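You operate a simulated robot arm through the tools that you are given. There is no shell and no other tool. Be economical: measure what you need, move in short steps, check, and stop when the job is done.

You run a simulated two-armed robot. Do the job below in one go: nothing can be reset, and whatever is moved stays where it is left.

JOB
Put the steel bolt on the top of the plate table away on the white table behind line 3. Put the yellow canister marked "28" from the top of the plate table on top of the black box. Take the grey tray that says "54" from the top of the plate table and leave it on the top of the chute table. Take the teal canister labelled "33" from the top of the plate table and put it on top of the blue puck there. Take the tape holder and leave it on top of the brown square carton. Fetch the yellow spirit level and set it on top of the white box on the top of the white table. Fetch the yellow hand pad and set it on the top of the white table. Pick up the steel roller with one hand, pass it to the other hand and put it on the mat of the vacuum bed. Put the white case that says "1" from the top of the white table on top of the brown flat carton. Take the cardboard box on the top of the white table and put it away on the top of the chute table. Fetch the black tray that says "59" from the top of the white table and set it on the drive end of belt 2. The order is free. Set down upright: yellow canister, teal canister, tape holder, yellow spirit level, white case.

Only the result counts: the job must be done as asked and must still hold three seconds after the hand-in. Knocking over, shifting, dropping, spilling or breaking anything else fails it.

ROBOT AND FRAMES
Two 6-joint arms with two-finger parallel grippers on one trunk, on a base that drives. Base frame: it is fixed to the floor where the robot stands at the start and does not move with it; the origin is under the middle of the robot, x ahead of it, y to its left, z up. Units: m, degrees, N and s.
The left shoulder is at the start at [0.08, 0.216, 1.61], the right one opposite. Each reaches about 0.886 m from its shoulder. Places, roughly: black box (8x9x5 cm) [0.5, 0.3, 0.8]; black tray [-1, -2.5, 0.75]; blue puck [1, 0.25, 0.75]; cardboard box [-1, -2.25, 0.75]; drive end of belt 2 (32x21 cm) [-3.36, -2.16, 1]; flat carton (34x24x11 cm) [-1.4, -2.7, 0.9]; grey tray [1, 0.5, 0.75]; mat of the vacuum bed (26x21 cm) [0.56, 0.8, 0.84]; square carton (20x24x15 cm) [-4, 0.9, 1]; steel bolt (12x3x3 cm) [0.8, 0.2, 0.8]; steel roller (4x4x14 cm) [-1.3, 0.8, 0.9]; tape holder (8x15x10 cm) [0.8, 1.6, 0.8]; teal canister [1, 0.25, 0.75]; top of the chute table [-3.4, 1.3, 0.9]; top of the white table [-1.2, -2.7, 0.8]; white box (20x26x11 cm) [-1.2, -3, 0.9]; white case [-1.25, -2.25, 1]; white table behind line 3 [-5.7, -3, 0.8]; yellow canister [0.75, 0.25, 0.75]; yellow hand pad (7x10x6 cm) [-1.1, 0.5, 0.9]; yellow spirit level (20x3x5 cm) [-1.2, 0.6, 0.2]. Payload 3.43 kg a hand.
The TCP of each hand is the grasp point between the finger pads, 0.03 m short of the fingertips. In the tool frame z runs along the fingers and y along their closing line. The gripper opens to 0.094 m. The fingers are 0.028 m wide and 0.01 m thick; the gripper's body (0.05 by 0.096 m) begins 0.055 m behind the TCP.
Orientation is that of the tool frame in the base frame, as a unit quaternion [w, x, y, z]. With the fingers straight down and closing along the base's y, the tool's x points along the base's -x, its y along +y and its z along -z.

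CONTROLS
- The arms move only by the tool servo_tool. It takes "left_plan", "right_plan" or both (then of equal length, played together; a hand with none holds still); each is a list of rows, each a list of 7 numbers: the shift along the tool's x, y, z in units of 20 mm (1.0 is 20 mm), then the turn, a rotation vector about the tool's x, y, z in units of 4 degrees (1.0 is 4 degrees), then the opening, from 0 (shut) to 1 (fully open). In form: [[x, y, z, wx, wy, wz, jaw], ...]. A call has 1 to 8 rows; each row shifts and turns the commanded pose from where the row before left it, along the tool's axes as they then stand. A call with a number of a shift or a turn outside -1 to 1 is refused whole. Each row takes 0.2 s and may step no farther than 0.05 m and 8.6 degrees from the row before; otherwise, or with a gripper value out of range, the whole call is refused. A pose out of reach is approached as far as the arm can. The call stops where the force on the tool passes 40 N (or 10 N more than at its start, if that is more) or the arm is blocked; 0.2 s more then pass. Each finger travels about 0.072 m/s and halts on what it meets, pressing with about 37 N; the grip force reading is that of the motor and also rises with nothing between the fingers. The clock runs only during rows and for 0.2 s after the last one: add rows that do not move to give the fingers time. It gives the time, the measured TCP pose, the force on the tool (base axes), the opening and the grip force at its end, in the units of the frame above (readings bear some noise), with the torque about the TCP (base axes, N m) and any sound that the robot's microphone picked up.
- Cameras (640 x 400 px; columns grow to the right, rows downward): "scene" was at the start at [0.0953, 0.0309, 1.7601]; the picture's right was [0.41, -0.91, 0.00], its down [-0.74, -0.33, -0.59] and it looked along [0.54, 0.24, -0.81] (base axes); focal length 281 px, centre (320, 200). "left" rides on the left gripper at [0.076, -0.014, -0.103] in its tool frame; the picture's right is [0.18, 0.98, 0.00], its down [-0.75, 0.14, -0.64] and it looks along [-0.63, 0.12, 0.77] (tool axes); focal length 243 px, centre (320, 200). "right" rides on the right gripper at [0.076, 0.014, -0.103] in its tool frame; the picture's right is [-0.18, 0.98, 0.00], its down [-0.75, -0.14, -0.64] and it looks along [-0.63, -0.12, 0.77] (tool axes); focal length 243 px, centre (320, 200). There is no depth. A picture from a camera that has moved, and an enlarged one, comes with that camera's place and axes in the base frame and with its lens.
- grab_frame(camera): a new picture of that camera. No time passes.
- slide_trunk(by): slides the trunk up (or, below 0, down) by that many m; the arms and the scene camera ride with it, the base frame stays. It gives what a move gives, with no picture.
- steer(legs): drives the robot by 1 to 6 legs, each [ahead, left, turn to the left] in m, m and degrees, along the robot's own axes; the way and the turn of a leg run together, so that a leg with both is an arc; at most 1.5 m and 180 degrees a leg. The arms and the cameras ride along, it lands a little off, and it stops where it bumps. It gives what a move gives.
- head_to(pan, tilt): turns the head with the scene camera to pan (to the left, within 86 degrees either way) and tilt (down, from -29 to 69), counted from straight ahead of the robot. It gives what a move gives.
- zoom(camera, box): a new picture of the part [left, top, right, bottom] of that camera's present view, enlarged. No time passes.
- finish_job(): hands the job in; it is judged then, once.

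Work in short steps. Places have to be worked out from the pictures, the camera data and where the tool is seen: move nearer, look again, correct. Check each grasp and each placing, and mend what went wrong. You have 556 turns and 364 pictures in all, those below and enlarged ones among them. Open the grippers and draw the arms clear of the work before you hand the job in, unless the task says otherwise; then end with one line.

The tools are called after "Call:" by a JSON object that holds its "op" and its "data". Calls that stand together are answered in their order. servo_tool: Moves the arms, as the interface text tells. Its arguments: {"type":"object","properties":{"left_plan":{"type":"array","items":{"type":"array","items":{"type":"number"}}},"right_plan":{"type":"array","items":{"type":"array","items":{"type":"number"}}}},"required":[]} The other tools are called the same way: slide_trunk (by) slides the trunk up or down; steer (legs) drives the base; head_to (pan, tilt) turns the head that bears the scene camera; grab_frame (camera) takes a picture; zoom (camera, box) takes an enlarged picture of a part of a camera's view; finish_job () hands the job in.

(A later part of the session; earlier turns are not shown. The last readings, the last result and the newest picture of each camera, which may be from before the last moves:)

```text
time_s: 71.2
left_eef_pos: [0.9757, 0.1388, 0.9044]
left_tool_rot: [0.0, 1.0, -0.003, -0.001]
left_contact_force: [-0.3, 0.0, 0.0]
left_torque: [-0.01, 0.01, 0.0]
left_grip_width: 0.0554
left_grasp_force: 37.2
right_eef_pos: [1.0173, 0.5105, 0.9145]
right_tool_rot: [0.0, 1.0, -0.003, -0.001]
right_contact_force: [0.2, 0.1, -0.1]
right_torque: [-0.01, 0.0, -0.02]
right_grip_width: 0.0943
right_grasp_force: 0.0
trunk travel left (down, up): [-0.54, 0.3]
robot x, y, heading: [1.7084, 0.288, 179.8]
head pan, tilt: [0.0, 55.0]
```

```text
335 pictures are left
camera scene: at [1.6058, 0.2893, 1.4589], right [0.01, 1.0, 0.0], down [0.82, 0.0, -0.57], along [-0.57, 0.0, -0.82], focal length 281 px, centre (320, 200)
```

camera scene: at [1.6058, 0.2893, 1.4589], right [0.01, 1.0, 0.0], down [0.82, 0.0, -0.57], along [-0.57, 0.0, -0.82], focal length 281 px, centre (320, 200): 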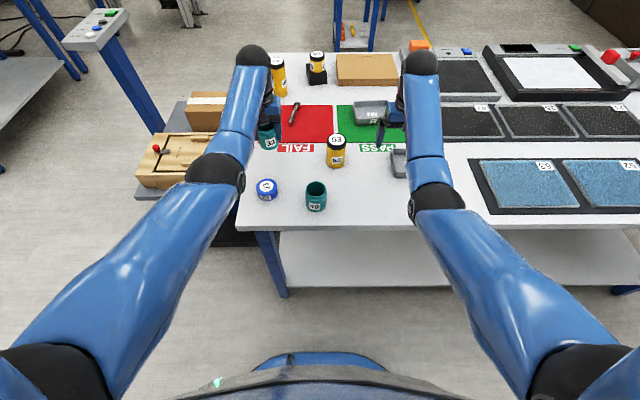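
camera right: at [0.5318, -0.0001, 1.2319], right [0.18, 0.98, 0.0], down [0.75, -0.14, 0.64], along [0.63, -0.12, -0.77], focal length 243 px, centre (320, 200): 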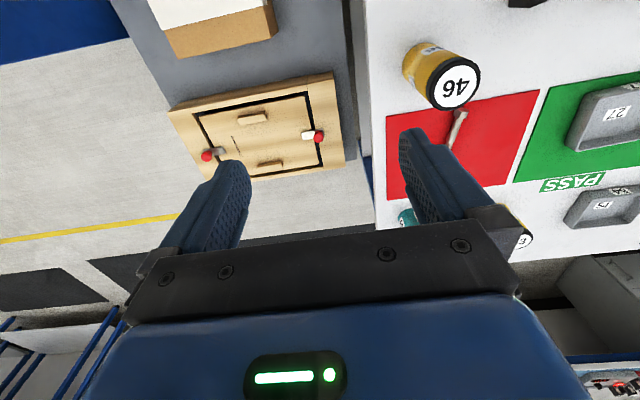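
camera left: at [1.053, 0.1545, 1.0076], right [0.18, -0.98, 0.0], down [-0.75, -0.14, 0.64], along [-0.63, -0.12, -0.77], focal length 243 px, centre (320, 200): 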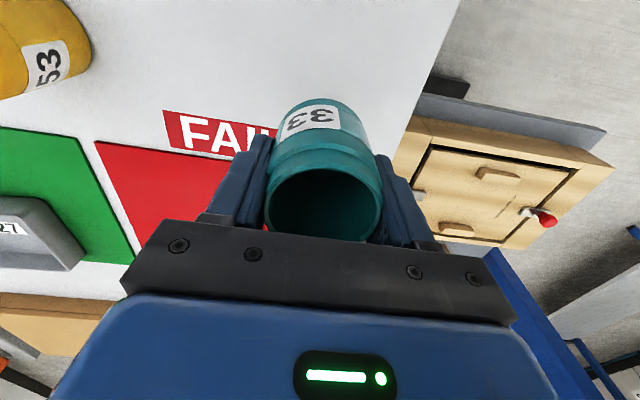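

Held (0.055 m). I carry it back toward the puck and stop short to measure the puck closely.

Call:
{"op": "servo_tool", "data": {"left_plan": [[0.7, 0, -0.2, 0, 0, 0, 0], [0.7, 0, -0.2, 0, 0, 0, 0], [0.7, 0, -0.2, 0, 0, 0, 0], [0.7, 0, -0.2, 0, 0, 0, 0], [0.7, 0, 0, 0, 0, 0, 0]]}}

Call:
{"op": "grab_frame", "data": {"camera": "left"}}

```text
time_s: 72.4
left_eef_pos: [1.0228, 0.1407, 0.9086]
left_tool_rot: [0.0, 1.0, -0.002, -0.002]
left_contact_force: [0.8, 0.2, -1.4]
left_torque: [0.03, 0.0, 0.0]
left_grip_width: 0.0552
left_grasp_force: 36.7
left hand out of reach, approached as far as the arm can: row 4, 5
right_eef_pos: [1.0171, 0.5096, 0.9146]
right_tool_rot: [0.0, 1.0, -0.003, -0.001]
right_contact_force: [0.5, -0.5, -0.6]
right_torque: [0.0, 0.01, -0.01]
right_grip_width: 0.094
right_grasp_force: 0.0
trunk travel left (down, up): [-0.54, 0.3]
robot x, y, heading: [1.7069, 0.288, 179.8]
head pan, tilt: [0.0, 55.0]
```

```text
334 pictures are left
camera left: at [1.0995, 0.1562, 1.0105], right [0.18, -0.98, 0.0], down [-0.75, -0.14, 0.64], along [-0.63, -0.12, -0.77], focal length 243 px, centre (320, 200)
```

left: 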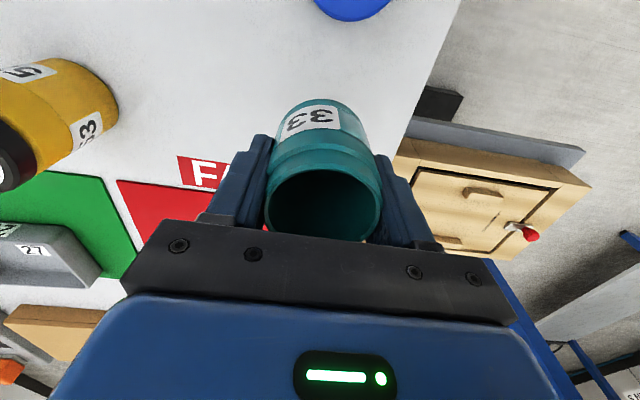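

The arm's near limit blocks further retraction, so I use the base: back 6 cm.

Call:
{"op": "steer", "data": {"legs": [[-0.06, 0, 0]]}}

Call:
{"op": "grab_frame", "data": {"camera": "left"}}

```text
time_s: 73.3
left_eef_pos: [1.0775, 0.1411, 0.9059]
left_tool_rot: [0.001, 1.0, -0.003, 0.001]
left_contact_force: [-0.6, 0.2, -0.3]
left_torque: [0.01, -0.02, 0.0]
left_grip_width: 0.0551
left_grasp_force: 37.2
right_eef_pos: [1.071, 0.5095, 0.9114]
right_tool_rot: [0.001, 1.0, -0.002, 0.002]
right_contact_force: [-0.4, -0.1, -0.7]
right_torque: [-0.02, -0.06, -0.04]
right_grip_width: 0.0942
right_grasp_force: 0.0
trunk travel left (down, up): [-0.54, 0.3]
robot x, y, heading: [1.77, 0.2863, 179.6]
head pan, tilt: [0.0, 55.0]
```

```text
333 pictures are left
camera left: at [1.1533, 0.1563, 1.0077], right [0.18, -0.98, 0.0], down [-0.76, -0.14, 0.64], along [-0.63, -0.11, -0.77], focal length 243 px, centre (320, 200)
```

left: 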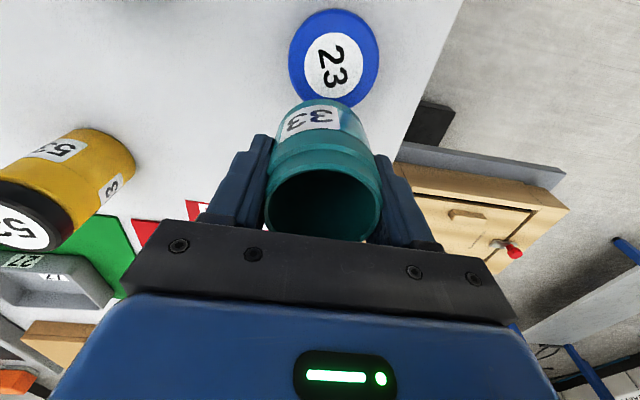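

The puck is at (1.125, 0.143) and the cup centre about 5 mm behind the TCP. I back 5 cm, then fine-tune.

Call:
{"op": "steer", "data": {"legs": [[-0.05, 0, 0]]}}

Call:
{"op": "servo_tool", "data": {"left_plan": [[0, 0, 0, 0, 0, 0, 0]]}}

Call:
{"op": "grab_frame", "data": {"camera": "left"}}

```text
time_s: 74.3
left_eef_pos: [1.1242, 0.142, 0.906]
left_tool_rot: [0.0, 1.0, -0.003, 0.001]
left_contact_force: [-0.2, 0.6, -0.7]
left_torque: [-0.01, 0.0, 0.04]
left_grip_width: 0.0551
left_grasp_force: 37.1
right_eef_pos: [1.1202, 0.5096, 0.9103]
right_tool_rot: [0.0, 1.0, -0.002, 0.002]
right_contact_force: [-0.7, -0.6, -0.9]
right_torque: [-0.01, 0.0, 0.02]
right_grip_width: 0.0941
right_grasp_force: 0.0
trunk travel left (down, up): [-0.54, 0.3]
robot x, y, heading: [1.8189, 0.2867, 179.5]
head pan, tilt: [0.0, 55.0]
```

```text
time_s: 74.7
left_eef_pos: [1.129, 0.1403, 0.908]
left_tool_rot: [0.002, 1.0, -0.003, -0.002]
left_contact_force: [-0.5, -1.0, -0.8]
left_torque: [-0.02, -0.02, -0.01]
left_grip_width: 0.0555
left_grasp_force: 37.0
right_eef_pos: [1.1241, 0.5095, 0.9148]
right_tool_rot: [0.0, 1.0, -0.002, 0.0]
right_contact_force: [0.5, -0.4, -0.2]
right_torque: [-0.02, 0.03, -0.01]
right_grip_width: 0.0941
right_grasp_force: 0.1
trunk travel left (down, up): [-0.54, 0.3]
robot x, y, heading: [1.8146, 0.2875, 179.3]
head pan, tilt: [0.0, 55.0]
```

```text
332 pictures are left
camera left: at [1.2055, 0.1556, 1.0099], right [0.18, -0.98, 0.0], down [-0.75, -0.14, 0.64], along [-0.63, -0.12, -0.77], focal length 243 px, centre (320, 200)
```

left: 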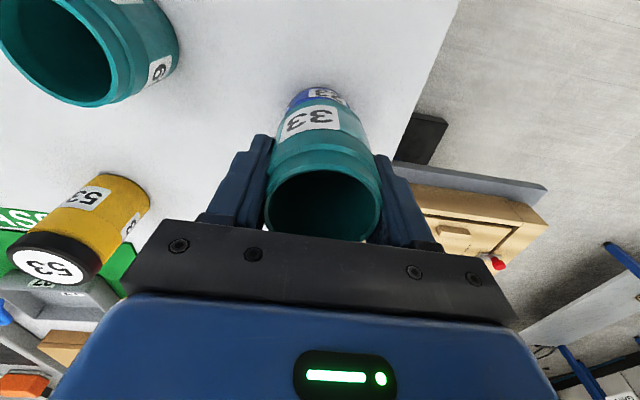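

I shift 8 mm ahead and lower in steps toward the expected contact at TCP z≈0.875.

Call:
{"op": "servo_tool", "data": {"left_plan": [[-0.4, -0.1, 0, 0, 0, 0, 0], [0, 0, 0.5, 0, 0, 0, 0], [0, 0, 0.5, 0, 0, 0, 0], [0, 0, 0.1, 0, 0, 0, 0], [0, 0, 0.1, 0, 0, 0, 0], [0, 0, 0.1, 0, 0, 0, 0]]}}

```text
time_s: 76.1
left_eef_pos: [1.1196, 0.1422, 0.8819]
left_tool_rot: [0.0, 1.0, -0.001, 0.0]
left_contact_force: [0.6, -0.3, -0.6]
left_torque: [-0.01, 0.01, 0.01]
left_grip_width: 0.0549
left_grasp_force: 37.2
right_eef_pos: [1.1238, 0.5093, 0.9149]
right_tool_rot: [0.001, 1.0, -0.003, -0.001]
right_contact_force: [0.4, 0.1, -0.4]
right_torque: [-0.02, -0.01, -0.03]
right_grip_width: 0.0939
right_grasp_force: 0.2
trunk travel left (down, up): [-0.54, 0.3]
robot x, y, heading: [1.8156, 0.2862, 179.5]
head pan, tilt: [0.0, 55.0]
```

Still free; I lower a little more in 2 mm rows.

Call:
{"op": "servo_tool", "data": {"left_plan": [[0, 0, 0.1, 0, 0, 0, 0], [0, 0, 0.1, 0, 0, 0, 0], [0, 0, 0.1, 0, 0, 0, 0], [0, 0, 0, 0, 0, 0, 0]]}}

```text
time_s: 77.1
left_eef_pos: [1.121, 0.1421, 0.8786]
left_tool_rot: [0.002, 1.0, -0.003, -0.002]
left_contact_force: [0.2, 0.8, 5.4]
left_torque: [-0.11, 0.03, -0.01]
left_grip_width: 0.0552
left_grasp_force: 37.0
right_eef_pos: [1.1238, 0.51, 0.9153]
right_tool_rot: [0.0, 1.0, -0.002, -0.001]
right_contact_force: [0.1, -0.4, 0.0]
right_torque: [0.01, 0.0, -0.01]
right_grip_width: 0.0938
right_grasp_force: 0.0
trunk travel left (down, up): [-0.54, 0.3]
robot x, y, heading: [1.815, 0.2905, 179.7]
head pan, tilt: [0.0, 55.0]
```

Contact at z 0.879 (5 N). I release and rise straight up.

Call:
{"op": "servo_tool", "data": {"left_plan": [[0, 0, 0, 0, 0, 0, 1], [0, 0, 0, 0, 0, 0, 1], [0, 0, 0, 0, 0, 0, 1], [0, 0, 0, 0, 0, 0, 1]]}}

Call:
{"op": "servo_tool", "data": {"left_plan": [[0, 0, -0.5, 0, 0, 0, 1], [-0.2, 0, -1, 0, 0, 0, 1], [-0.4, 0, -1, 0, 0, 0, 1], [-0.6, 0, -1, 0, 0, 0, 1]]}}

Call:
{"op": "grab_frame", "data": {"camera": "left"}}

Call:
{"op": "grab_frame", "data": {"camera": "scene"}}

```text
time_s: 78.1
left_eef_pos: [1.1217, 0.142, 0.877]
left_tool_rot: [0.0, 1.0, -0.002, -0.002]
left_contact_force: [0.6, -0.5, -0.5]
left_torque: [0.03, 0.01, -0.01]
left_grip_width: 0.0942
left_grasp_force: 0.1
right_eef_pos: [1.1234, 0.5089, 0.9146]
right_tool_rot: [-0.001, 1.0, -0.002, -0.001]
right_contact_force: [-0.5, -0.3, 0.6]
right_torque: [0.02, 0.02, 0.02]
right_grip_width: 0.094
right_grasp_force: 0.0
trunk travel left (down, up): [-0.54, 0.3]
robot x, y, heading: [1.819, 0.2872, 179.6]
head pan, tilt: [0.0, 55.0]
```

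```text
time_s: 79.1
left_eef_pos: [1.096, 0.1421, 0.947]
left_tool_rot: [0.001, 1.0, -0.003, -0.001]
left_contact_force: [0.9, -0.4, 0.3]
left_torque: [0.02, 0.02, -0.01]
left_grip_width: 0.094
left_grasp_force: 0.0
right_eef_pos: [1.1241, 0.5107, 0.9153]
right_tool_rot: [0.0, 1.0, -0.003, -0.001]
right_contact_force: [-0.6, 0.3, -0.8]
right_torque: [0.0, 0.03, 0.02]
right_grip_width: 0.0941
right_grasp_force: 0.1
trunk travel left (down, up): [-0.54, 0.3]
robot x, y, heading: [1.8144, 0.2879, 179.8]
head pan, tilt: [0.0, 55.0]
```

```text
331 pictures are left
camera left: at [1.1732, 0.1579, 1.0476], right [0.18, -0.98, 0.0], down [-0.75, -0.14, 0.64], along [-0.63, -0.12, -0.77], focal length 243 px, centre (320, 200)
```

left: 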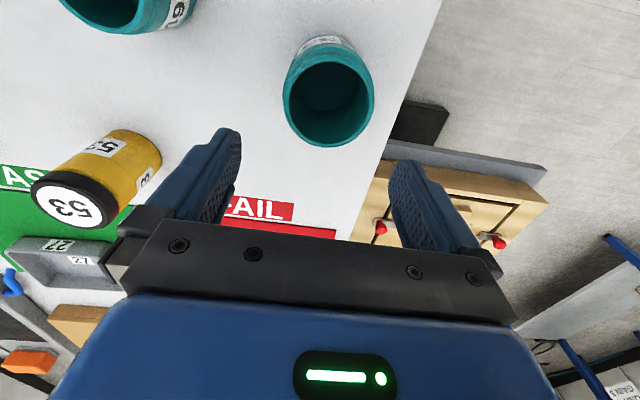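

```text
330 pictures are left
camera scene: at [1.7123, 0.2887, 1.4589], right [0.01, 1.0, 0.0], down [0.82, -0.01, -0.57], along [-0.57, 0.0, -0.82], focal length 281 px, centre (320, 200)
```

scene: 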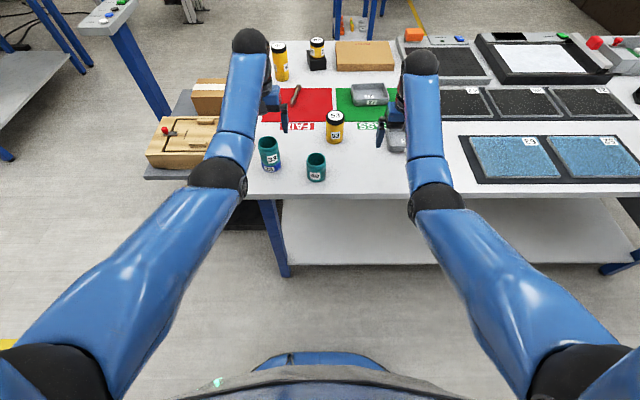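

Teal 33 stands on the puck. Now the grey tray 54 with the right hand; I look through the right camera.

Call:
{"op": "grab_frame", "data": {"camera": "right"}}

```text
329 pictures are left
camera right: at [1.2007, 0.4959, 1.0167], right [-0.19, -0.98, 0.0], down [-0.75, 0.14, 0.64], along [-0.63, 0.12, -0.77], focal length 243 px, centre (320, 200)
```

right: 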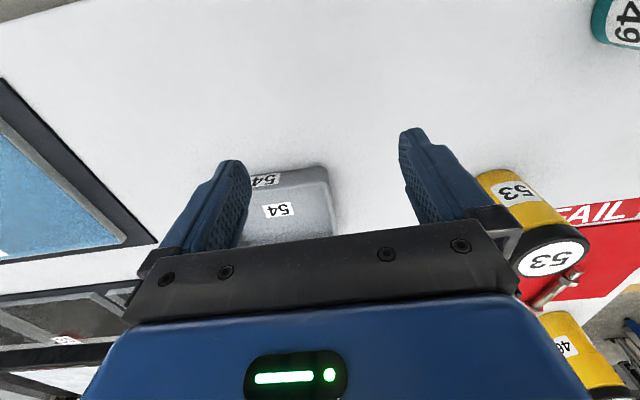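

I shift the right hand over the tray to see its full outline.

Call:
{"op": "servo_tool", "data": {"right_plan": [[-0.8, -0.9, -0.3, 0, 0, 0, 1], [-0.8, -0.9, -0.3, 0, 0, 0, 1], [-0.8, -0.9, -0.3, 0, 0, 0, 1], [-0.8, -0.8, -0.3, 0, 0, 0, 1]]}}

Call:
{"op": "grab_frame", "data": {"camera": "right"}}

```text
time_s: 80.1
left_eef_pos: [1.0965, 0.1436, 0.9465]
left_tool_rot: [0.001, 1.0, -0.003, -0.001]
left_contact_force: [-0.6, -0.3, 0.2]
left_torque: [0.01, 0.02, -0.01]
left_grip_width: 0.0938
left_grasp_force: 0.1
right_eef_pos: [1.0606, 0.5796, 0.9402]
right_tool_rot: [0.0, 1.0, -0.002, -0.001]
right_contact_force: [0.4, -0.5, -0.5]
right_torque: [0.01, 0.02, 0.02]
right_grip_width: 0.0943
right_grasp_force: 0.1
trunk travel left (down, up): [-0.54, 0.3]
robot x, y, heading: [1.8121, 0.2929, 179.7]
head pan, tilt: [0.0, 55.0]
```

```text
328 pictures are left
camera right: at [1.1378, 0.5652, 1.0422], right [-0.19, -0.98, 0.0], down [-0.75, 0.14, 0.64], along [-0.63, 0.12, -0.77], focal length 243 px, centre (320, 200)
```

right: 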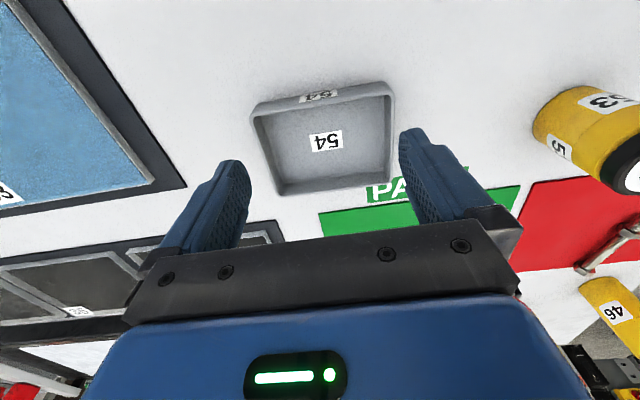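

Tray 54 spans x 0.97–1.073, y 0.517–0.64, too wide to span, so I'll pinch its y≈0.638 wall. I move above that wall and check.

Call:
{"op": "servo_tool", "data": {"right_plan": [[-0.6, -0.95, 0, 0, 0, 0, 1], [-0.6, -0.95, 0, 0, 0, 0, 1], [-0.55, -0.95, 0.3, 0, 0, 0, 1], [0, 0, 0.7, 0, 0, 0, 1], [0, 0, 1, 0, 0, 0, 1]]}}

Call:
{"op": "grab_frame", "data": {"camera": "right"}}

```text
time_s: 81.3
left_eef_pos: [1.0955, 0.1444, 0.9447]
left_tool_rot: [0.001, 1.0, -0.002, -0.001]
left_contact_force: [0.1, -0.1, 0.4]
left_torque: [0.01, 0.0, -0.02]
left_grip_width: 0.0938
left_grasp_force: 0.1
right_eef_pos: [1.0723, 0.6296, 0.9033]
right_tool_rot: [0.001, 1.0, -0.002, -0.002]
right_contact_force: [0.0, 0.2, 0.5]
right_torque: [-0.01, -0.01, -0.02]
right_grip_width: 0.094
right_grasp_force: 0.0
right hand out of reach, approached as far as the arm can: row 1, 2, 3, 5
trunk travel left (down, up): [-0.54, 0.3]
robot x, y, heading: [1.8159, 0.2842, 179.7]
head pan, tilt: [0.0, 55.0]
```

```text
327 pictures are left
camera right: at [1.1492, 0.6155, 1.0057], right [-0.19, -0.98, 0.0], down [-0.75, 0.14, 0.64], along [-0.63, 0.12, -0.77], focal length 243 px, centre (320, 200)
```

right: 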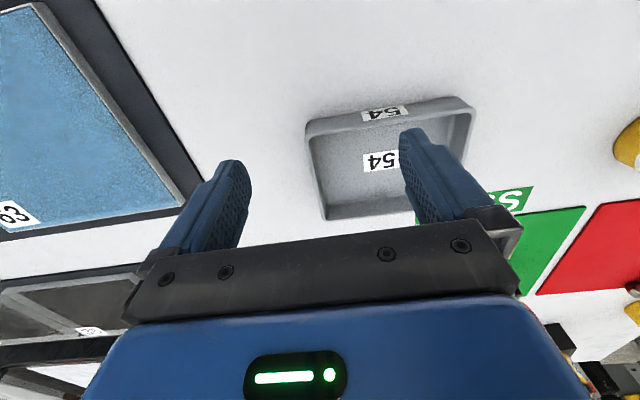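

I need about 7 cm more forward; I drive ahead.

Call:
{"op": "steer", "data": {"legs": [[0.08, 0, 0]]}}

Call:
{"op": "grab_frame", "data": {"camera": "right"}}

```text
time_s: 82.3
left_eef_pos: [1.0214, 0.1426, 0.9485]
left_tool_rot: [0.0, 1.0, -0.003, -0.003]
left_contact_force: [0.5, 1.6, -0.7]
left_torque: [-0.01, 0.06, 0.0]
left_grip_width: 0.094
left_grasp_force: 0.1
right_eef_pos: [0.9979, 0.6296, 0.9081]
right_tool_rot: [0.0, 1.0, -0.002, -0.002]
right_contact_force: [0.3, 0.1, -0.4]
right_torque: [-0.01, 0.05, 0.02]
right_grip_width: 0.0938
right_grasp_force: 0.2
trunk travel left (down, up): [-0.54, 0.3]
robot x, y, heading: [1.7394, 0.2862, 179.6]
head pan, tilt: [0.0, 55.0]
```

```text
326 pictures are left
camera right: at [1.0749, 0.6154, 1.0098], right [-0.19, -0.98, 0.0], down [-0.75, 0.14, 0.65], along [-0.64, 0.12, -0.76], focal length 243 px, centre (320, 200)
```

right: 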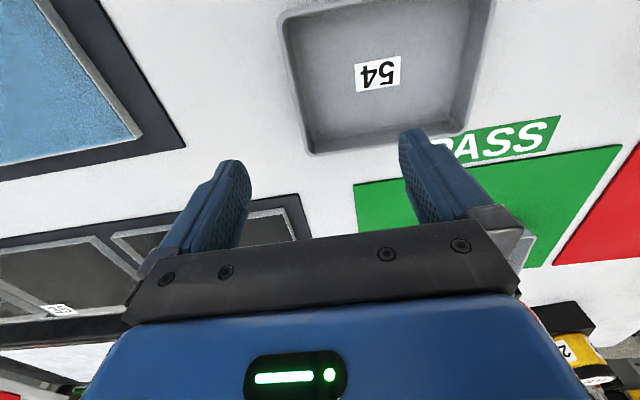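

The wall is at y≈0.640. I shift to (1.02, 0.640) and lower so the fingers straddle it.

Call:
{"op": "servo_tool", "data": {"right_plan": [[0.55, -0.25, 0, 0, 0, 0, 1], [0.55, -0.25, 0, 0, 0, 0, 1], [0, 0, 1, 0, 0, 0, 1], [0, 0, 1, 0, 0, 0, 1], [0, 0, 1, 0, 0, 0, 1]]}}

Call:
{"op": "grab_frame", "data": {"camera": "right"}}

```text
time_s: 83.5
left_eef_pos: [1.0189, 0.1429, 0.9466]
left_tool_rot: [0.001, 1.0, -0.002, -0.001]
left_contact_force: [0.1, -1.1, 0.3]
left_torque: [-0.04, 0.01, 0.0]
left_grip_width: 0.094
left_grasp_force: 0.1
right_eef_pos: [1.0083, 0.6427, 0.8452]
right_tool_rot: [0.0, 1.0, -0.003, -0.001]
right_contact_force: [0.5, 0.6, -0.1]
right_torque: [-0.02, 0.01, 0.0]
right_grip_width: 0.0939
right_grasp_force: 0.0
right hand out of reach, approached as far as the arm can: row 1, 2, 4
trunk travel left (down, up): [-0.54, 0.3]
robot x, y, heading: [1.736, 0.2889, 179.7]
head pan, tilt: [0.0, 55.0]
```

```text
325 pictures are left
camera right: at [1.0851, 0.628, 0.9476], right [-0.19, -0.98, 0.0], down [-0.75, 0.14, 0.64], along [-0.63, 0.12, -0.77], focal length 243 px, centre (320, 200)
```

right: 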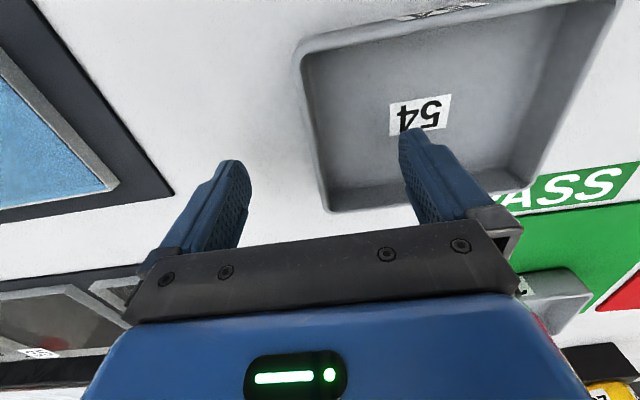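

The wall lies between the fingers. I lower 8 mm more and close.

Call:
{"op": "servo_tool", "data": {"right_plan": [[0, 0, 0.3, 0, 0, 0, 1], [0, 0, 0.2, 0, 0, 0, 1], [0, 0, 0, 0, 0, 0, 0], [0, 0, 0, 0, 0, 0, 0], [0, 0, 0, 0, 0, 0, 0], [0, 0, 0, 0, 0, 0, 0], [0, 0, 0, 0, 0, 0, 0]]}}

Call:
{"op": "grab_frame", "data": {"camera": "right"}}

```text
time_s: 85.1
left_eef_pos: [1.0178, 0.1432, 0.9465]
left_tool_rot: [-0.001, 1.0, -0.003, -0.001]
left_contact_force: [0.0, -0.4, 1.0]
left_torque: [0.03, 0.01, 0.0]
left_grip_width: 0.0936
left_grasp_force: 0.0
right_eef_pos: [1.0112, 0.6423, 0.8351]
right_tool_rot: [-0.001, 1.0, -0.002, -0.001]
right_contact_force: [-0.5, 1.5, 3.6]
right_torque: [-0.01, 0.0, 0.02]
right_grip_width: 0.0028
right_grasp_force: 37.6
right hand out of reach, approached as far as the arm can: row 1
trunk travel left (down, up): [-0.54, 0.3]
robot x, y, heading: [1.7352, 0.2884, 179.3]
head pan, tilt: [0.0, 55.0]
```

```text
324 pictures are left
camera right: at [1.0878, 0.6273, 0.937], right [-0.19, -0.98, 0.0], down [-0.75, 0.14, 0.64], along [-0.63, 0.12, -0.77], focal length 243 px, centre (320, 200)
```

right: 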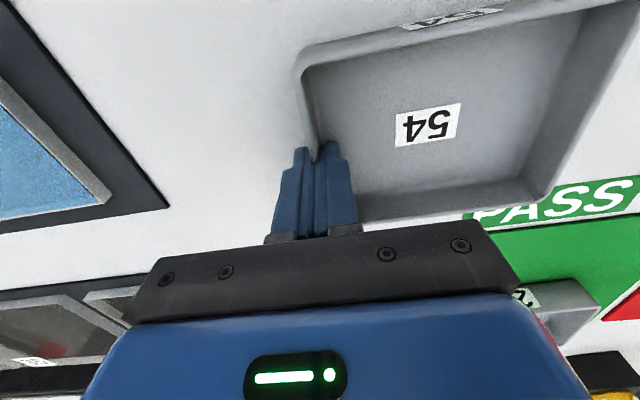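

A 2.8 mm wall is between the pads. I lift 6 cm and check.

Call:
{"op": "servo_tool", "data": {"right_plan": [[0, 0, -0.5, 0, 0, 0, 0], [0, 0, -0.5, 0, 0, 0, 0], [-0.3, 0, -0.5, 0, 0, 0, 0], [-0.3, 0, -0.5, 0, 0, 0, 0], [-0.3, 0, -1, 0, 0, 0, 0]]}}

Call:
{"op": "grab_frame", "data": {"camera": "right"}}

Call:
{"op": "grab_frame", "data": {"camera": "scene"}}

```text
time_s: 86.3
left_eef_pos: [1.0183, 0.1433, 0.9455]
left_tool_rot: [0.001, 1.0, -0.002, -0.002]
left_contact_force: [0.4, -0.4, -0.4]
left_torque: [-0.02, 0.02, 0.01]
left_grip_width: 0.094
left_grasp_force: 0.1
right_eef_pos: [0.9989, 0.6399, 0.8971]
right_tool_rot: [-0.001, 1.0, -0.003, -0.001]
right_contact_force: [0.1, 1.0, -0.5]
right_torque: [0.05, -0.01, -0.02]
right_grip_width: 0.0031
right_grasp_force: 37.1
right hand out of reach, approached as far as the arm can: row 4, 5
trunk travel left (down, up): [-0.54, 0.3]
robot x, y, heading: [1.7371, 0.286, 179.5]
head pan, tilt: [0.0, 55.0]
```

```text
323 pictures are left
camera right: at [1.0763, 0.6244, 0.9989], right [-0.19, -0.98, 0.0], down [-0.75, 0.14, 0.64], along [-0.63, 0.12, -0.77], focal length 243 px, centre (320, 200)
```

right: 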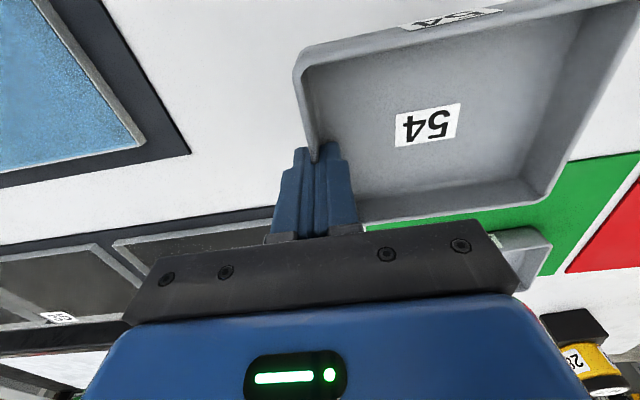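

```text
322 pictures are left
camera scene: at [1.6347, 0.2883, 1.4589], right [0.01, 1.0, 0.0], down [0.82, 0.0, -0.57], along [-0.57, 0.0, -0.82], focal length 281 px, centre (320, 200)
```

scene: 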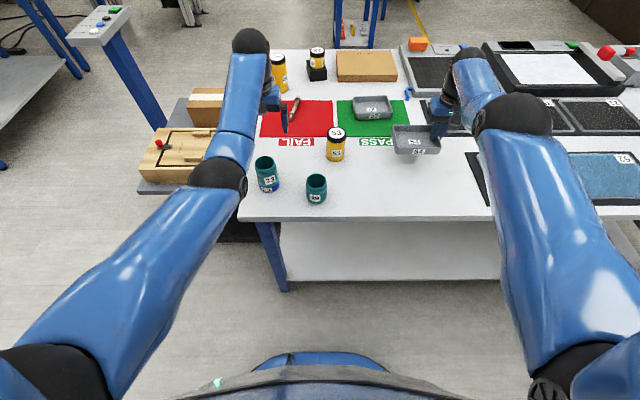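

Tray 54 is held level. The bolt lies nearly along x at about (0.778, 0.203); I drive 0.2 m closer to get it with the left hand.

Call:
{"op": "steer", "data": {"legs": [[0.2, 0, 0]]}}

Call:
{"op": "grab_frame", "data": {"camera": "left"}}

Call:
{"op": "grab_frame", "data": {"camera": "scene"}}

```text
time_s: 87.9
left_eef_pos: [0.8185, 0.1474, 0.9468]
left_tool_rot: [-0.001, 1.0, -0.004, -0.003]
left_contact_force: [0.1, -0.8, -0.6]
left_torque: [0.01, 0.0, 0.01]
left_grip_width: 0.094
left_grasp_force: 0.1
right_eef_pos: [0.7999, 0.6422, 0.8968]
right_tool_rot: [-0.001, 1.0, -0.004, -0.002]
right_contact_force: [0.2, 0.3, -1.1]
right_torque: [0.06, -0.02, 0.0]
right_grip_width: 0.0027
right_grasp_force: 36.3
trunk travel left (down, up): [-0.54, 0.3]
robot x, y, heading: [1.5397, 0.2883, 179.5]
head pan, tilt: [0.0, 55.0]
```

```text
321 pictures are left
camera left: at [0.8957, 0.1617, 1.049], right [0.18, -0.98, 0.0], down [-0.75, -0.13, 0.65], along [-0.64, -0.11, -0.76], focal length 243 px, centre (320, 200)
```

left: 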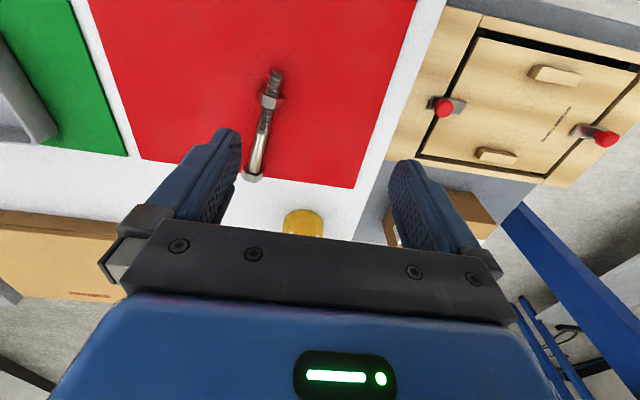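

```text
320 pictures are left
camera scene: at [1.4359, 0.2907, 1.4592], right [0.01, 1.0, 0.0], down [0.82, -0.01, -0.58], along [-0.58, 0.01, -0.82], focal length 281 px, centre (320, 200)
```

scene: 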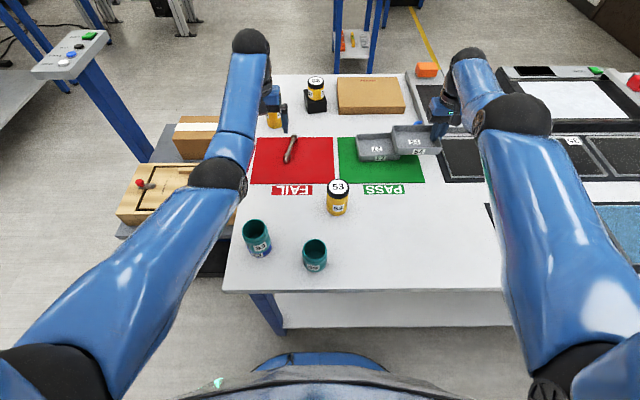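

The bolt's shaft between nut and head is near (0.762, 0.204), tilted ~10.7° from x. I move over and turn the hand to align.

Call:
{"op": "servo_tool", "data": {"left_plan": [[0, -1, 0, 0, 0, 0, 1], [-0.6, -1, 0, 0, 0, 0, 1], [-1, -0.8, 0.2, 0, 0, 0, 1], [-1, 0, 0.4, 0, 0, 0, 1], [-0.2, 0, 0.4, 0, 0, 0.9, 1], [0, 0, 0.5, 0, 0, 0.9, 1], [0, 0, 0.5, 0, 0, 0.87, 1]]}}

Call:
{"op": "grab_frame", "data": {"camera": "left"}}

```text
time_s: 89.5
left_eef_pos: [0.7884, 0.1979, 0.9091]
left_tool_rot: [0.001, 0.995, -0.098, -0.001]
left_contact_force: [0.8, -0.1, 0.1]
left_torque: [-0.01, -0.04, 0.0]
left_grip_width: 0.094
left_grasp_force: 0.0
left hand out of reach, approached as far as the arm can: row 4, 5
right_eef_pos: [0.7998, 0.6434, 0.8955]
right_tool_rot: [0.0, 1.0, -0.005, 0.0]
right_contact_force: [0.4, -0.9, -2.2]
right_torque: [0.04, 0.04, -0.01]
right_grip_width: 0.003
right_grasp_force: 37.3
trunk travel left (down, up): [-0.54, 0.3]
robot x, y, heading: [1.5408, 0.2893, 179.6]
head pan, tilt: [0.0, 55.0]
```

```text
319 pictures are left
camera left: at [0.8673, 0.1985, 1.0106], right [-0.01, -1.0, 0.0], down [-0.77, 0.01, 0.64], along [-0.64, 0.01, -0.77], focal length 243 px, centre (320, 200)
```

left: 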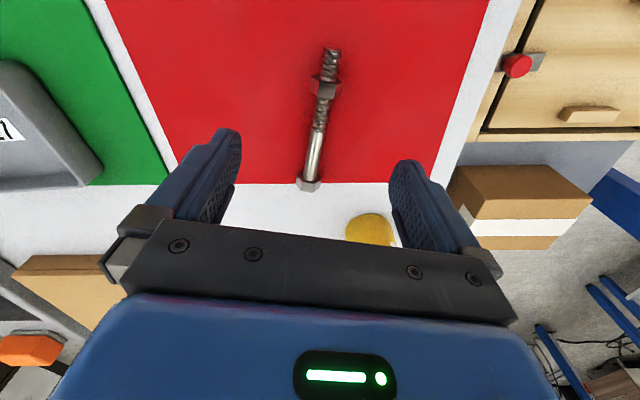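

Alignment is good. To gain reach, I tilt the hand 20° forward and rise slightly while doing so.

Call:
{"op": "servo_tool", "data": {"left_plan": [[0, 0, 0, 0, -1, 0, 1], [0, 0, 0, 0, -1, 0, 1], [0, 0, 0, 0, -1, 0, 1], [0, 0, 0, 0, -1, 0, 1], [0, 0, 0, 0, -1, 0, 1], [-0.3, 0, 0.1, 0, 0, 0, 1]]}}

Call:
{"op": "grab_frame", "data": {"camera": "left"}}

```text
time_s: 90.9
left_eef_pos: [0.7808, 0.2014, 0.9072]
left_tool_rot: [-0.017, 0.98, -0.096, -0.175]
left_contact_force: [-0.3, 0.3, -0.4]
left_torque: [0.03, 0.0, -0.01]
left_grip_width: 0.0941
left_grasp_force: 0.1
right_eef_pos: [0.799, 0.6436, 0.8954]
right_tool_rot: [0.0, 1.0, -0.005, -0.001]
right_contact_force: [0.0, 0.0, -1.4]
right_torque: [0.05, 0.01, -0.05]
right_grip_width: 0.003
right_grasp_force: 37.1
trunk travel left (down, up): [-0.54, 0.3]
robot x, y, heading: [1.5376, 0.2912, 179.5]
head pan, tilt: [0.0, 55.0]
```

```text
318 pictures are left
camera left: at [0.8889, 0.1948, 0.9775], right [-0.02, -1.0, -0.06], down [-0.5, -0.04, 0.86], along [-0.86, 0.05, -0.5], focal length 243 px, centre (320, 200)
```

left: 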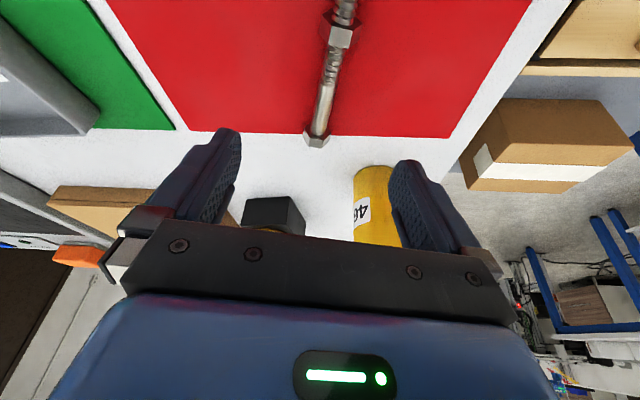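

The shaft lies in line with the fingers. I descend vertically to z≈0.834.

Call:
{"op": "servo_tool", "data": {"left_plan": [[0.24, 0, 0.88, 0, 0, 0, 1], [0.24, 0, 0.88, 0, 0, 0, 1], [0.24, 0, 0.88, 0, 0, 0, 1], [0.24, 0, 0.8, 0, 0, 0, 1], [0, 0, 0, 0, 0, 0, 1]]}}

Call:
{"op": "grab_frame", "data": {"camera": "left"}}

```text
time_s: 92.1
left_eef_pos: [0.7763, 0.2008, 0.8377]
left_tool_rot: [-0.018, 0.98, -0.096, -0.175]
left_contact_force: [0.5, 0.2, 1.5]
left_torque: [0.07, -0.01, 0.01]
left_grip_width: 0.0939
left_grasp_force: 0.0
right_eef_pos: [0.799, 0.6434, 0.8966]
right_tool_rot: [0.0, 1.0, -0.005, -0.001]
right_contact_force: [-0.1, 0.1, -1.8]
right_torque: [0.03, 0.01, 0.02]
right_grip_width: 0.0031
right_grasp_force: 37.1
trunk travel left (down, up): [-0.54, 0.3]
robot x, y, heading: [1.5398, 0.2926, 179.3]
head pan, tilt: [0.0, 55.0]
```

```text
317 pictures are left
camera left: at [0.8845, 0.1948, 0.9065], right [-0.02, -1.0, -0.06], down [-0.5, -0.04, 0.86], along [-0.86, 0.05, -0.5], focal length 243 px, centre (320, 200)
```

left: 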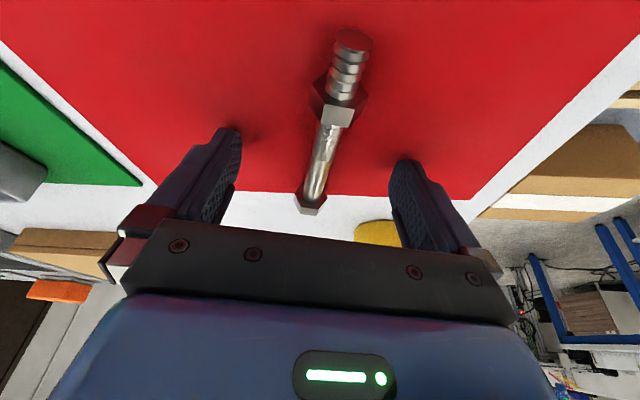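

The tips straddle the shaft's middle. I lower ~5 mm more and close.

Call:
{"op": "servo_tool", "data": {"left_plan": [[0.08, 0, 0.23, 0, 0, 0, 1], [0, 0, 0, 0, 0, 0, 1], [0, 0, 0, 0, 0, 0, 0], [0, 0, 0, 0, 0, 0, 0], [0, 0, 0, 0, 0, 0, 0], [0, 0, 0, 0, 0, 0, 0]]}}

Call:
{"op": "grab_frame", "data": {"camera": "left"}}

```text
time_s: 93.5
left_eef_pos: [0.7772, 0.2009, 0.8362]
left_tool_rot: [-0.015, 0.979, -0.095, -0.179]
left_contact_force: [2.5, 8.2, 25.1]
left_torque: [0.55, -0.34, 0.04]
left_grip_width: 0.0212
left_grasp_force: 36.9
right_eef_pos: [0.802, 0.6426, 0.9001]
right_tool_rot: [0.0, 1.0, -0.003, -0.003]
right_contact_force: [0.3, 0.7, -0.9]
right_torque: [0.07, 0.02, 0.01]
right_grip_width: 0.0031
right_grasp_force: 37.1
trunk travel left (down, up): [-0.54, 0.3]
robot x, y, heading: [1.5385, 0.2917, 179.6]
head pan, tilt: [0.0, 55.0]
```

```text
316 pictures are left
camera left: at [0.8865, 0.1944, 0.9057], right [-0.02, -1.0, -0.06], down [-0.5, -0.04, 0.87], along [-0.87, 0.05, -0.5], focal length 243 px, centre (320, 200)
```

left: 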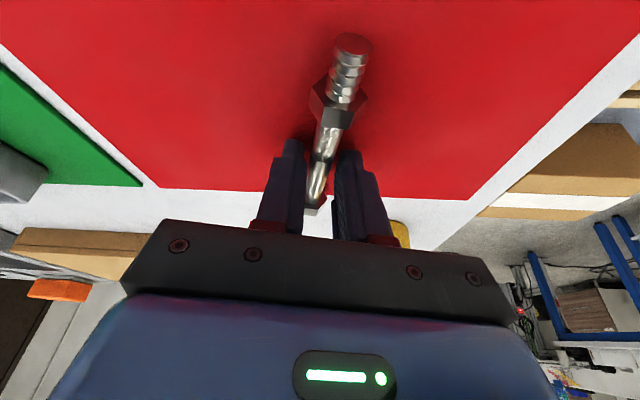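

It's gripped (21 mm), with the tips slightly pressing the table. I lift it straight up 8 cm.

Call:
{"op": "servo_tool", "data": {"left_plan": [[-0.17, 0, -0.47, 0, 0, 0, 0], [-0.34, 0, -0.94, 0, 0, 0, 0], [-0.34, 0, -0.94, 0, 0, 0, 0], [-0.34, 0, -0.94, 0, 0, 0, 0], [-0.2, 0, -0.94, 0, 0, 0, 0]]}}

Call:
{"op": "grab_frame", "data": {"camera": "left"}}

```text
time_s: 94.7
left_eef_pos: [0.7809, 0.1984, 0.9206]
left_tool_rot: [-0.016, 0.98, -0.096, -0.174]
left_contact_force: [-0.1, -0.4, -2.0]
left_torque: [0.01, 0.01, 0.0]
left_grip_width: 0.0212
left_grasp_force: 37.4
right_eef_pos: [0.7998, 0.6429, 0.8969]
right_tool_rot: [0.0, 1.0, -0.004, -0.001]
right_contact_force: [0.6, 1.3, -0.7]
right_torque: [0.08, 0.01, 0.0]
right_grip_width: 0.0031
right_grasp_force: 36.8
trunk travel left (down, up): [-0.54, 0.3]
robot x, y, heading: [1.5379, 0.2885, 179.3]
head pan, tilt: [0.0, 55.0]
```

```text
315 pictures are left
camera left: at [0.8882, 0.1934, 0.9906], right [-0.02, -1.0, -0.06], down [-0.5, -0.04, 0.86], along [-0.86, 0.05, -0.5], focal length 243 px, centre (320, 200)
```

left: 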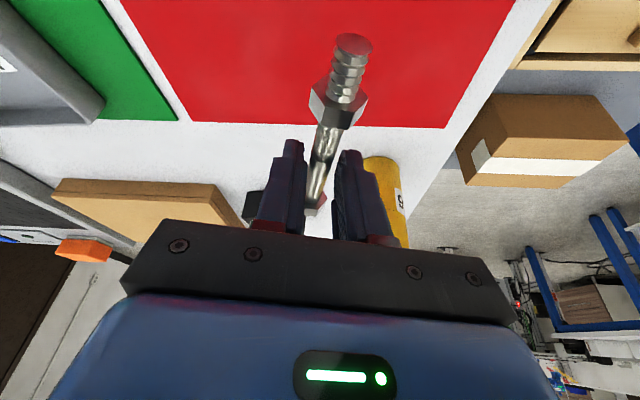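

The bolt is secure. I raise the trunk and head out via the lane toward the middle of the room.

Call:
{"op": "slide_trunk", "data": {"by": 0.25}}

Call:
{"op": "steer", "data": {"legs": [[-0.32, 0, 0], [0, 0.8, 0], [0, 0.8, 0], [1.2, 0, 0], [1.2, 0, 0]]}}

Call:
{"op": "head_to", "data": {"pan": 0, "tilt": 25}}

Call:
{"op": "grab_frame", "data": {"camera": "scene"}}

Call:
{"op": "grab_frame", "data": {"camera": "right"}}

```text
time_s: 97.3
left_eef_pos: [0.7801, 0.1986, 1.1721]
left_tool_rot: [-0.016, 0.98, -0.095, -0.174]
left_contact_force: [0.6, 0.4, -0.8]
left_torque: [0.0, 0.01, 0.0]
left_grip_width: 0.0214
left_grasp_force: 37.3
right_eef_pos: [0.7998, 0.643, 1.147]
right_tool_rot: [0.0, 1.0, -0.005, 0.0]
right_contact_force: [1.1, -0.1, -1.6]
right_torque: [0.07, 0.02, 0.01]
right_grip_width: 0.0028
right_grasp_force: 37.1
trunk travel left (down, up): [-0.79, 0.05]
robot x, y, heading: [1.537, 0.2868, 179.4]
head pan, tilt: [0.0, 55.0]
```

```text
time_s: 118.5
left_eef_pos: [-1.3123, -1.2891, 1.1719]
left_tool_rot: [-0.02, 0.978, -0.115, -0.174]
left_contact_force: [-0.2, -1.0, -0.3]
left_torque: [0.0, 0.0, 0.02]
left_grip_width: 0.021
left_grasp_force: 36.7
right_eef_pos: [-1.2763, -0.8453, 1.1466]
right_tool_rot: [0.0, 1.0, -0.023, -0.001]
right_contact_force: [0.5, 0.2, -0.7]
right_torque: [0.03, 0.03, -0.03]
right_grip_width: 0.0028
right_grasp_force: 36.9
trunk travel left (down, up): [-0.79, 0.05]
robot x, y, heading: [-0.5538, -1.2291, 177.2]
head pan, tilt: [0.0, 55.0]
```

```text
time_s: 119.5
left_eef_pos: [-1.3141, -1.2882, 1.1695]
left_tool_rot: [-0.019, 0.978, -0.115, -0.174]
left_contact_force: [0.1, 0.7, -1.2]
left_torque: [0.0, 0.01, -0.02]
left_grip_width: 0.021
left_grasp_force: 37.4
right_eef_pos: [-1.2763, -0.8455, 1.1459]
right_tool_rot: [0.0, 1.0, -0.023, 0.0]
right_contact_force: [-0.8, -0.1, -0.9]
right_torque: [0.11, -0.03, 0.03]
right_grip_width: 0.003
right_grasp_force: 37.0
trunk travel left (down, up): [-0.79, 0.05]
robot x, y, heading: [-0.5529, -1.2324, 177.4]
head pan, tilt: [0.0, 25.0]
```

```text
314 pictures are left
camera scene: at [-0.6779, -1.2217, 1.7528], right [0.05, 1.0, 0.0], down [0.42, -0.02, -0.91], along [-0.9, 0.04, -0.42], focal length 281 px, centre (320, 200)
```

scene: 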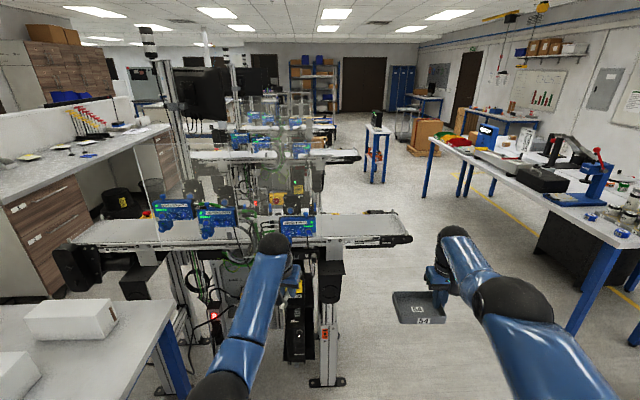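

```text
313 pictures are left
camera right: at [-1.2009, -0.863, 1.2479], right [-0.23, -0.97, 0.0], down [-0.75, 0.18, 0.64], along [-0.63, 0.15, -0.77], focal length 243 px, centre (320, 200)
```

right: 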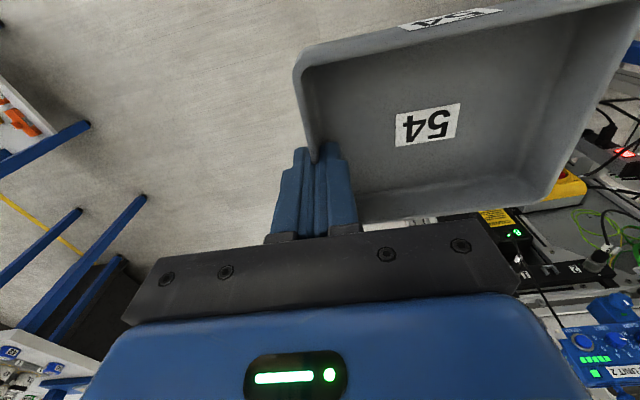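

Tray and bolt are still held. The chute table is at right (x≈−2…−4.5, y>0.55), with the lane between it and the belt ends at y≈−0.1. I drive into the lane and look at the chute table.

Call:
{"op": "steer", "data": {"legs": [[0, -1.1, 2.5], [1.0, 0, 0]]}}

Call:
{"op": "head_to", "data": {"pan": -45, "tilt": 25}}

Call:
{"op": "grab_frame", "data": {"camera": "scene"}}

```text
time_s: 130.0
left_eef_pos: [-2.3045, -0.2384, 1.1712]
left_tool_rot: [-0.015, 0.981, -0.089, -0.175]
left_contact_force: [-0.4, -0.5, -2.0]
left_torque: [0.0, -0.01, -0.01]
left_grip_width: 0.0211
left_grasp_force: 36.7
right_eef_pos: [-2.2922, 0.2052, 1.1467]
right_tool_rot: [0.0, 1.0, 0.003, -0.001]
right_contact_force: [-0.1, -0.3, -0.5]
right_torque: [0.09, 0.02, -0.03]
right_grip_width: 0.0029
right_grasp_force: 37.0
trunk travel left (down, up): [-0.79, 0.05]
robot x, y, heading: [-1.5504, -0.1335, -179.8]
head pan, tilt: [0.0, 25.0]
```

```text
time_s: 131.1
left_eef_pos: [-2.3054, -0.2391, 1.171]
left_tool_rot: [-0.014, 0.981, -0.088, -0.174]
left_contact_force: [0.0, 0.6, -1.0]
left_torque: [0.01, -0.01, 0.01]
left_grip_width: 0.0212
left_grasp_force: 36.1
right_eef_pos: [-2.2928, 0.2046, 1.1456]
right_tool_rot: [0.001, 1.0, 0.004, 0.0]
right_contact_force: [-0.6, -0.1, -0.3]
right_torque: [0.06, 0.02, 0.04]
right_grip_width: 0.0029
right_grasp_force: 37.0
trunk travel left (down, up): [-0.79, 0.05]
robot x, y, heading: [-1.5532, -0.1392, -179.4]
head pan, tilt: [-45.0, 25.0]
```

```text
312 pictures are left
camera scene: at [-1.6478, -0.0718, 1.7529], right [0.7, 0.71, 0.0], down [0.3, -0.3, -0.91], along [-0.65, 0.64, -0.42], focal length 281 px, centre (320, 200)
```

scene: 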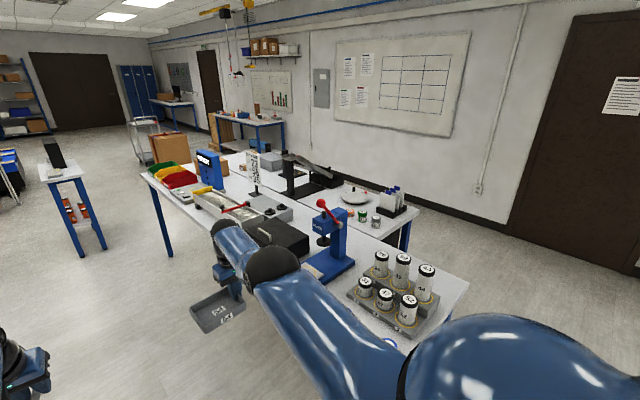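

There are two tables: a front one with the press, and a back one with a dark chute near (−3.3, 1.3). I zoom in for detail.

Call:
{"op": "zoom", "data": {"camera": "scene", "box": [140, 130, 300, 230]}}

Call:
{"op": "zoom", "data": {"camera": "scene", "box": [270, 130, 430, 230]}}

```text
4.00 times, centred on (220, 180) of scene
camera zoom: at [-1.6478, -0.0718, 1.7529], right [0.7, 0.71, 0.0], down [0.3, -0.3, -0.91], along [-0.65, 0.64, -0.42], focal length 1125 px, centre (720, 280)
```

zoom: 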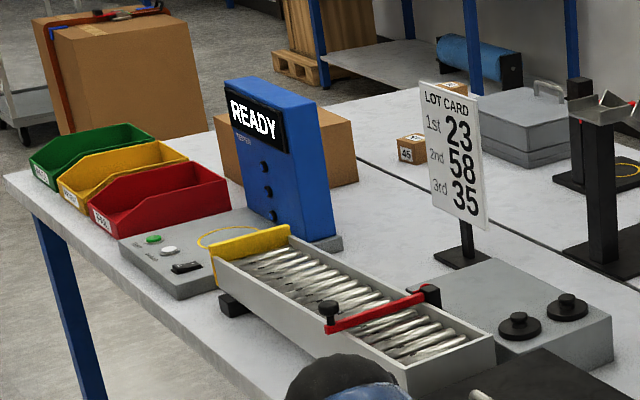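

```text
4.00 times, centred on (350, 180) of scene
camera zoom: at [-1.6478, -0.0718, 1.7529], right [0.7, 0.71, 0.0], down [0.3, -0.3, -0.91], along [-0.65, 0.64, -0.42], focal length 1125 px, centre (200, 280)
```

zoom: 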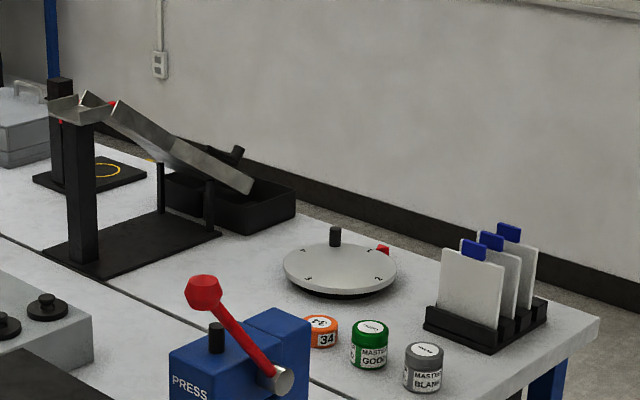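

The chute table is the back one (x≲−2.42, y≈1.1–1.67), with wide free floor on its wall side. I go around via x≈−0.35 and approach it from the wall side.

Call:
{"op": "steer", "data": {"legs": [[-1.2, 0, 0], [0, -1.3, 0], [0, -1.3, 0], [1.2, 0, 0], [1.1, 0, 0]]}}

Call:
{"op": "head_to", "data": {"pan": 50, "tilt": 35}}

Call:
{"op": "grab_frame", "data": {"camera": "scene"}}

```text
time_s: 160.4
left_eef_pos: [-3.4339, 2.3828, 1.1709]
left_tool_rot: [-0.015, 0.981, -0.088, -0.174]
left_contact_force: [-0.1, 0.8, -0.8]
left_torque: [-0.02, 0.01, -0.03]
left_grip_width: 0.0215
left_grasp_force: 37.2
right_eef_pos: [-3.4206, 2.8274, 1.1471]
right_tool_rot: [0.0, 1.0, 0.003, -0.001]
right_contact_force: [1.0, -0.8, -0.1]
right_torque: [0.07, 0.01, -0.01]
right_grip_width: 0.0028
right_grasp_force: 36.8
trunk travel left (down, up): [-0.79, 0.05]
robot x, y, heading: [-2.6759, 2.4852, -179.5]
head pan, tilt: [-45.0, 25.0]
```

```text
time_s: 162.1
left_eef_pos: [-3.4353, 2.3832, 1.1707]
left_tool_rot: [-0.014, 0.981, -0.088, -0.173]
left_contact_force: [-0.2, -1.4, -0.7]
left_torque: [-0.02, -0.01, 0.02]
left_grip_width: 0.0209
left_grasp_force: 37.1
right_eef_pos: [-3.4216, 2.8273, 1.1465]
right_tool_rot: [-0.001, 1.0, 0.003, 0.0]
right_contact_force: [0.8, -0.5, -0.6]
right_torque: [0.06, 0.02, -0.02]
right_grip_width: 0.0034
right_grasp_force: 37.0
trunk travel left (down, up): [-0.79, 0.05]
robot x, y, heading: [-2.6794, 2.4838, -179.6]
head pan, tilt: [50.0, 35.0]
```

```text
309 pictures are left
camera scene: at [-2.7671, 2.4174, 1.7371], right [-0.77, 0.64, 0.0], down [0.37, 0.44, -0.82], along [-0.52, -0.63, -0.57], focal length 281 px, centre (320, 200)
```

scene: 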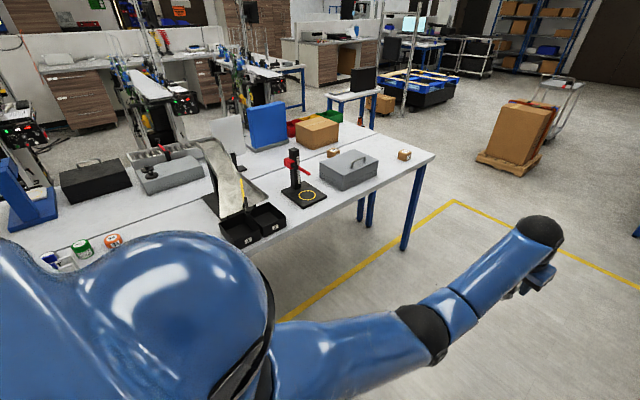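

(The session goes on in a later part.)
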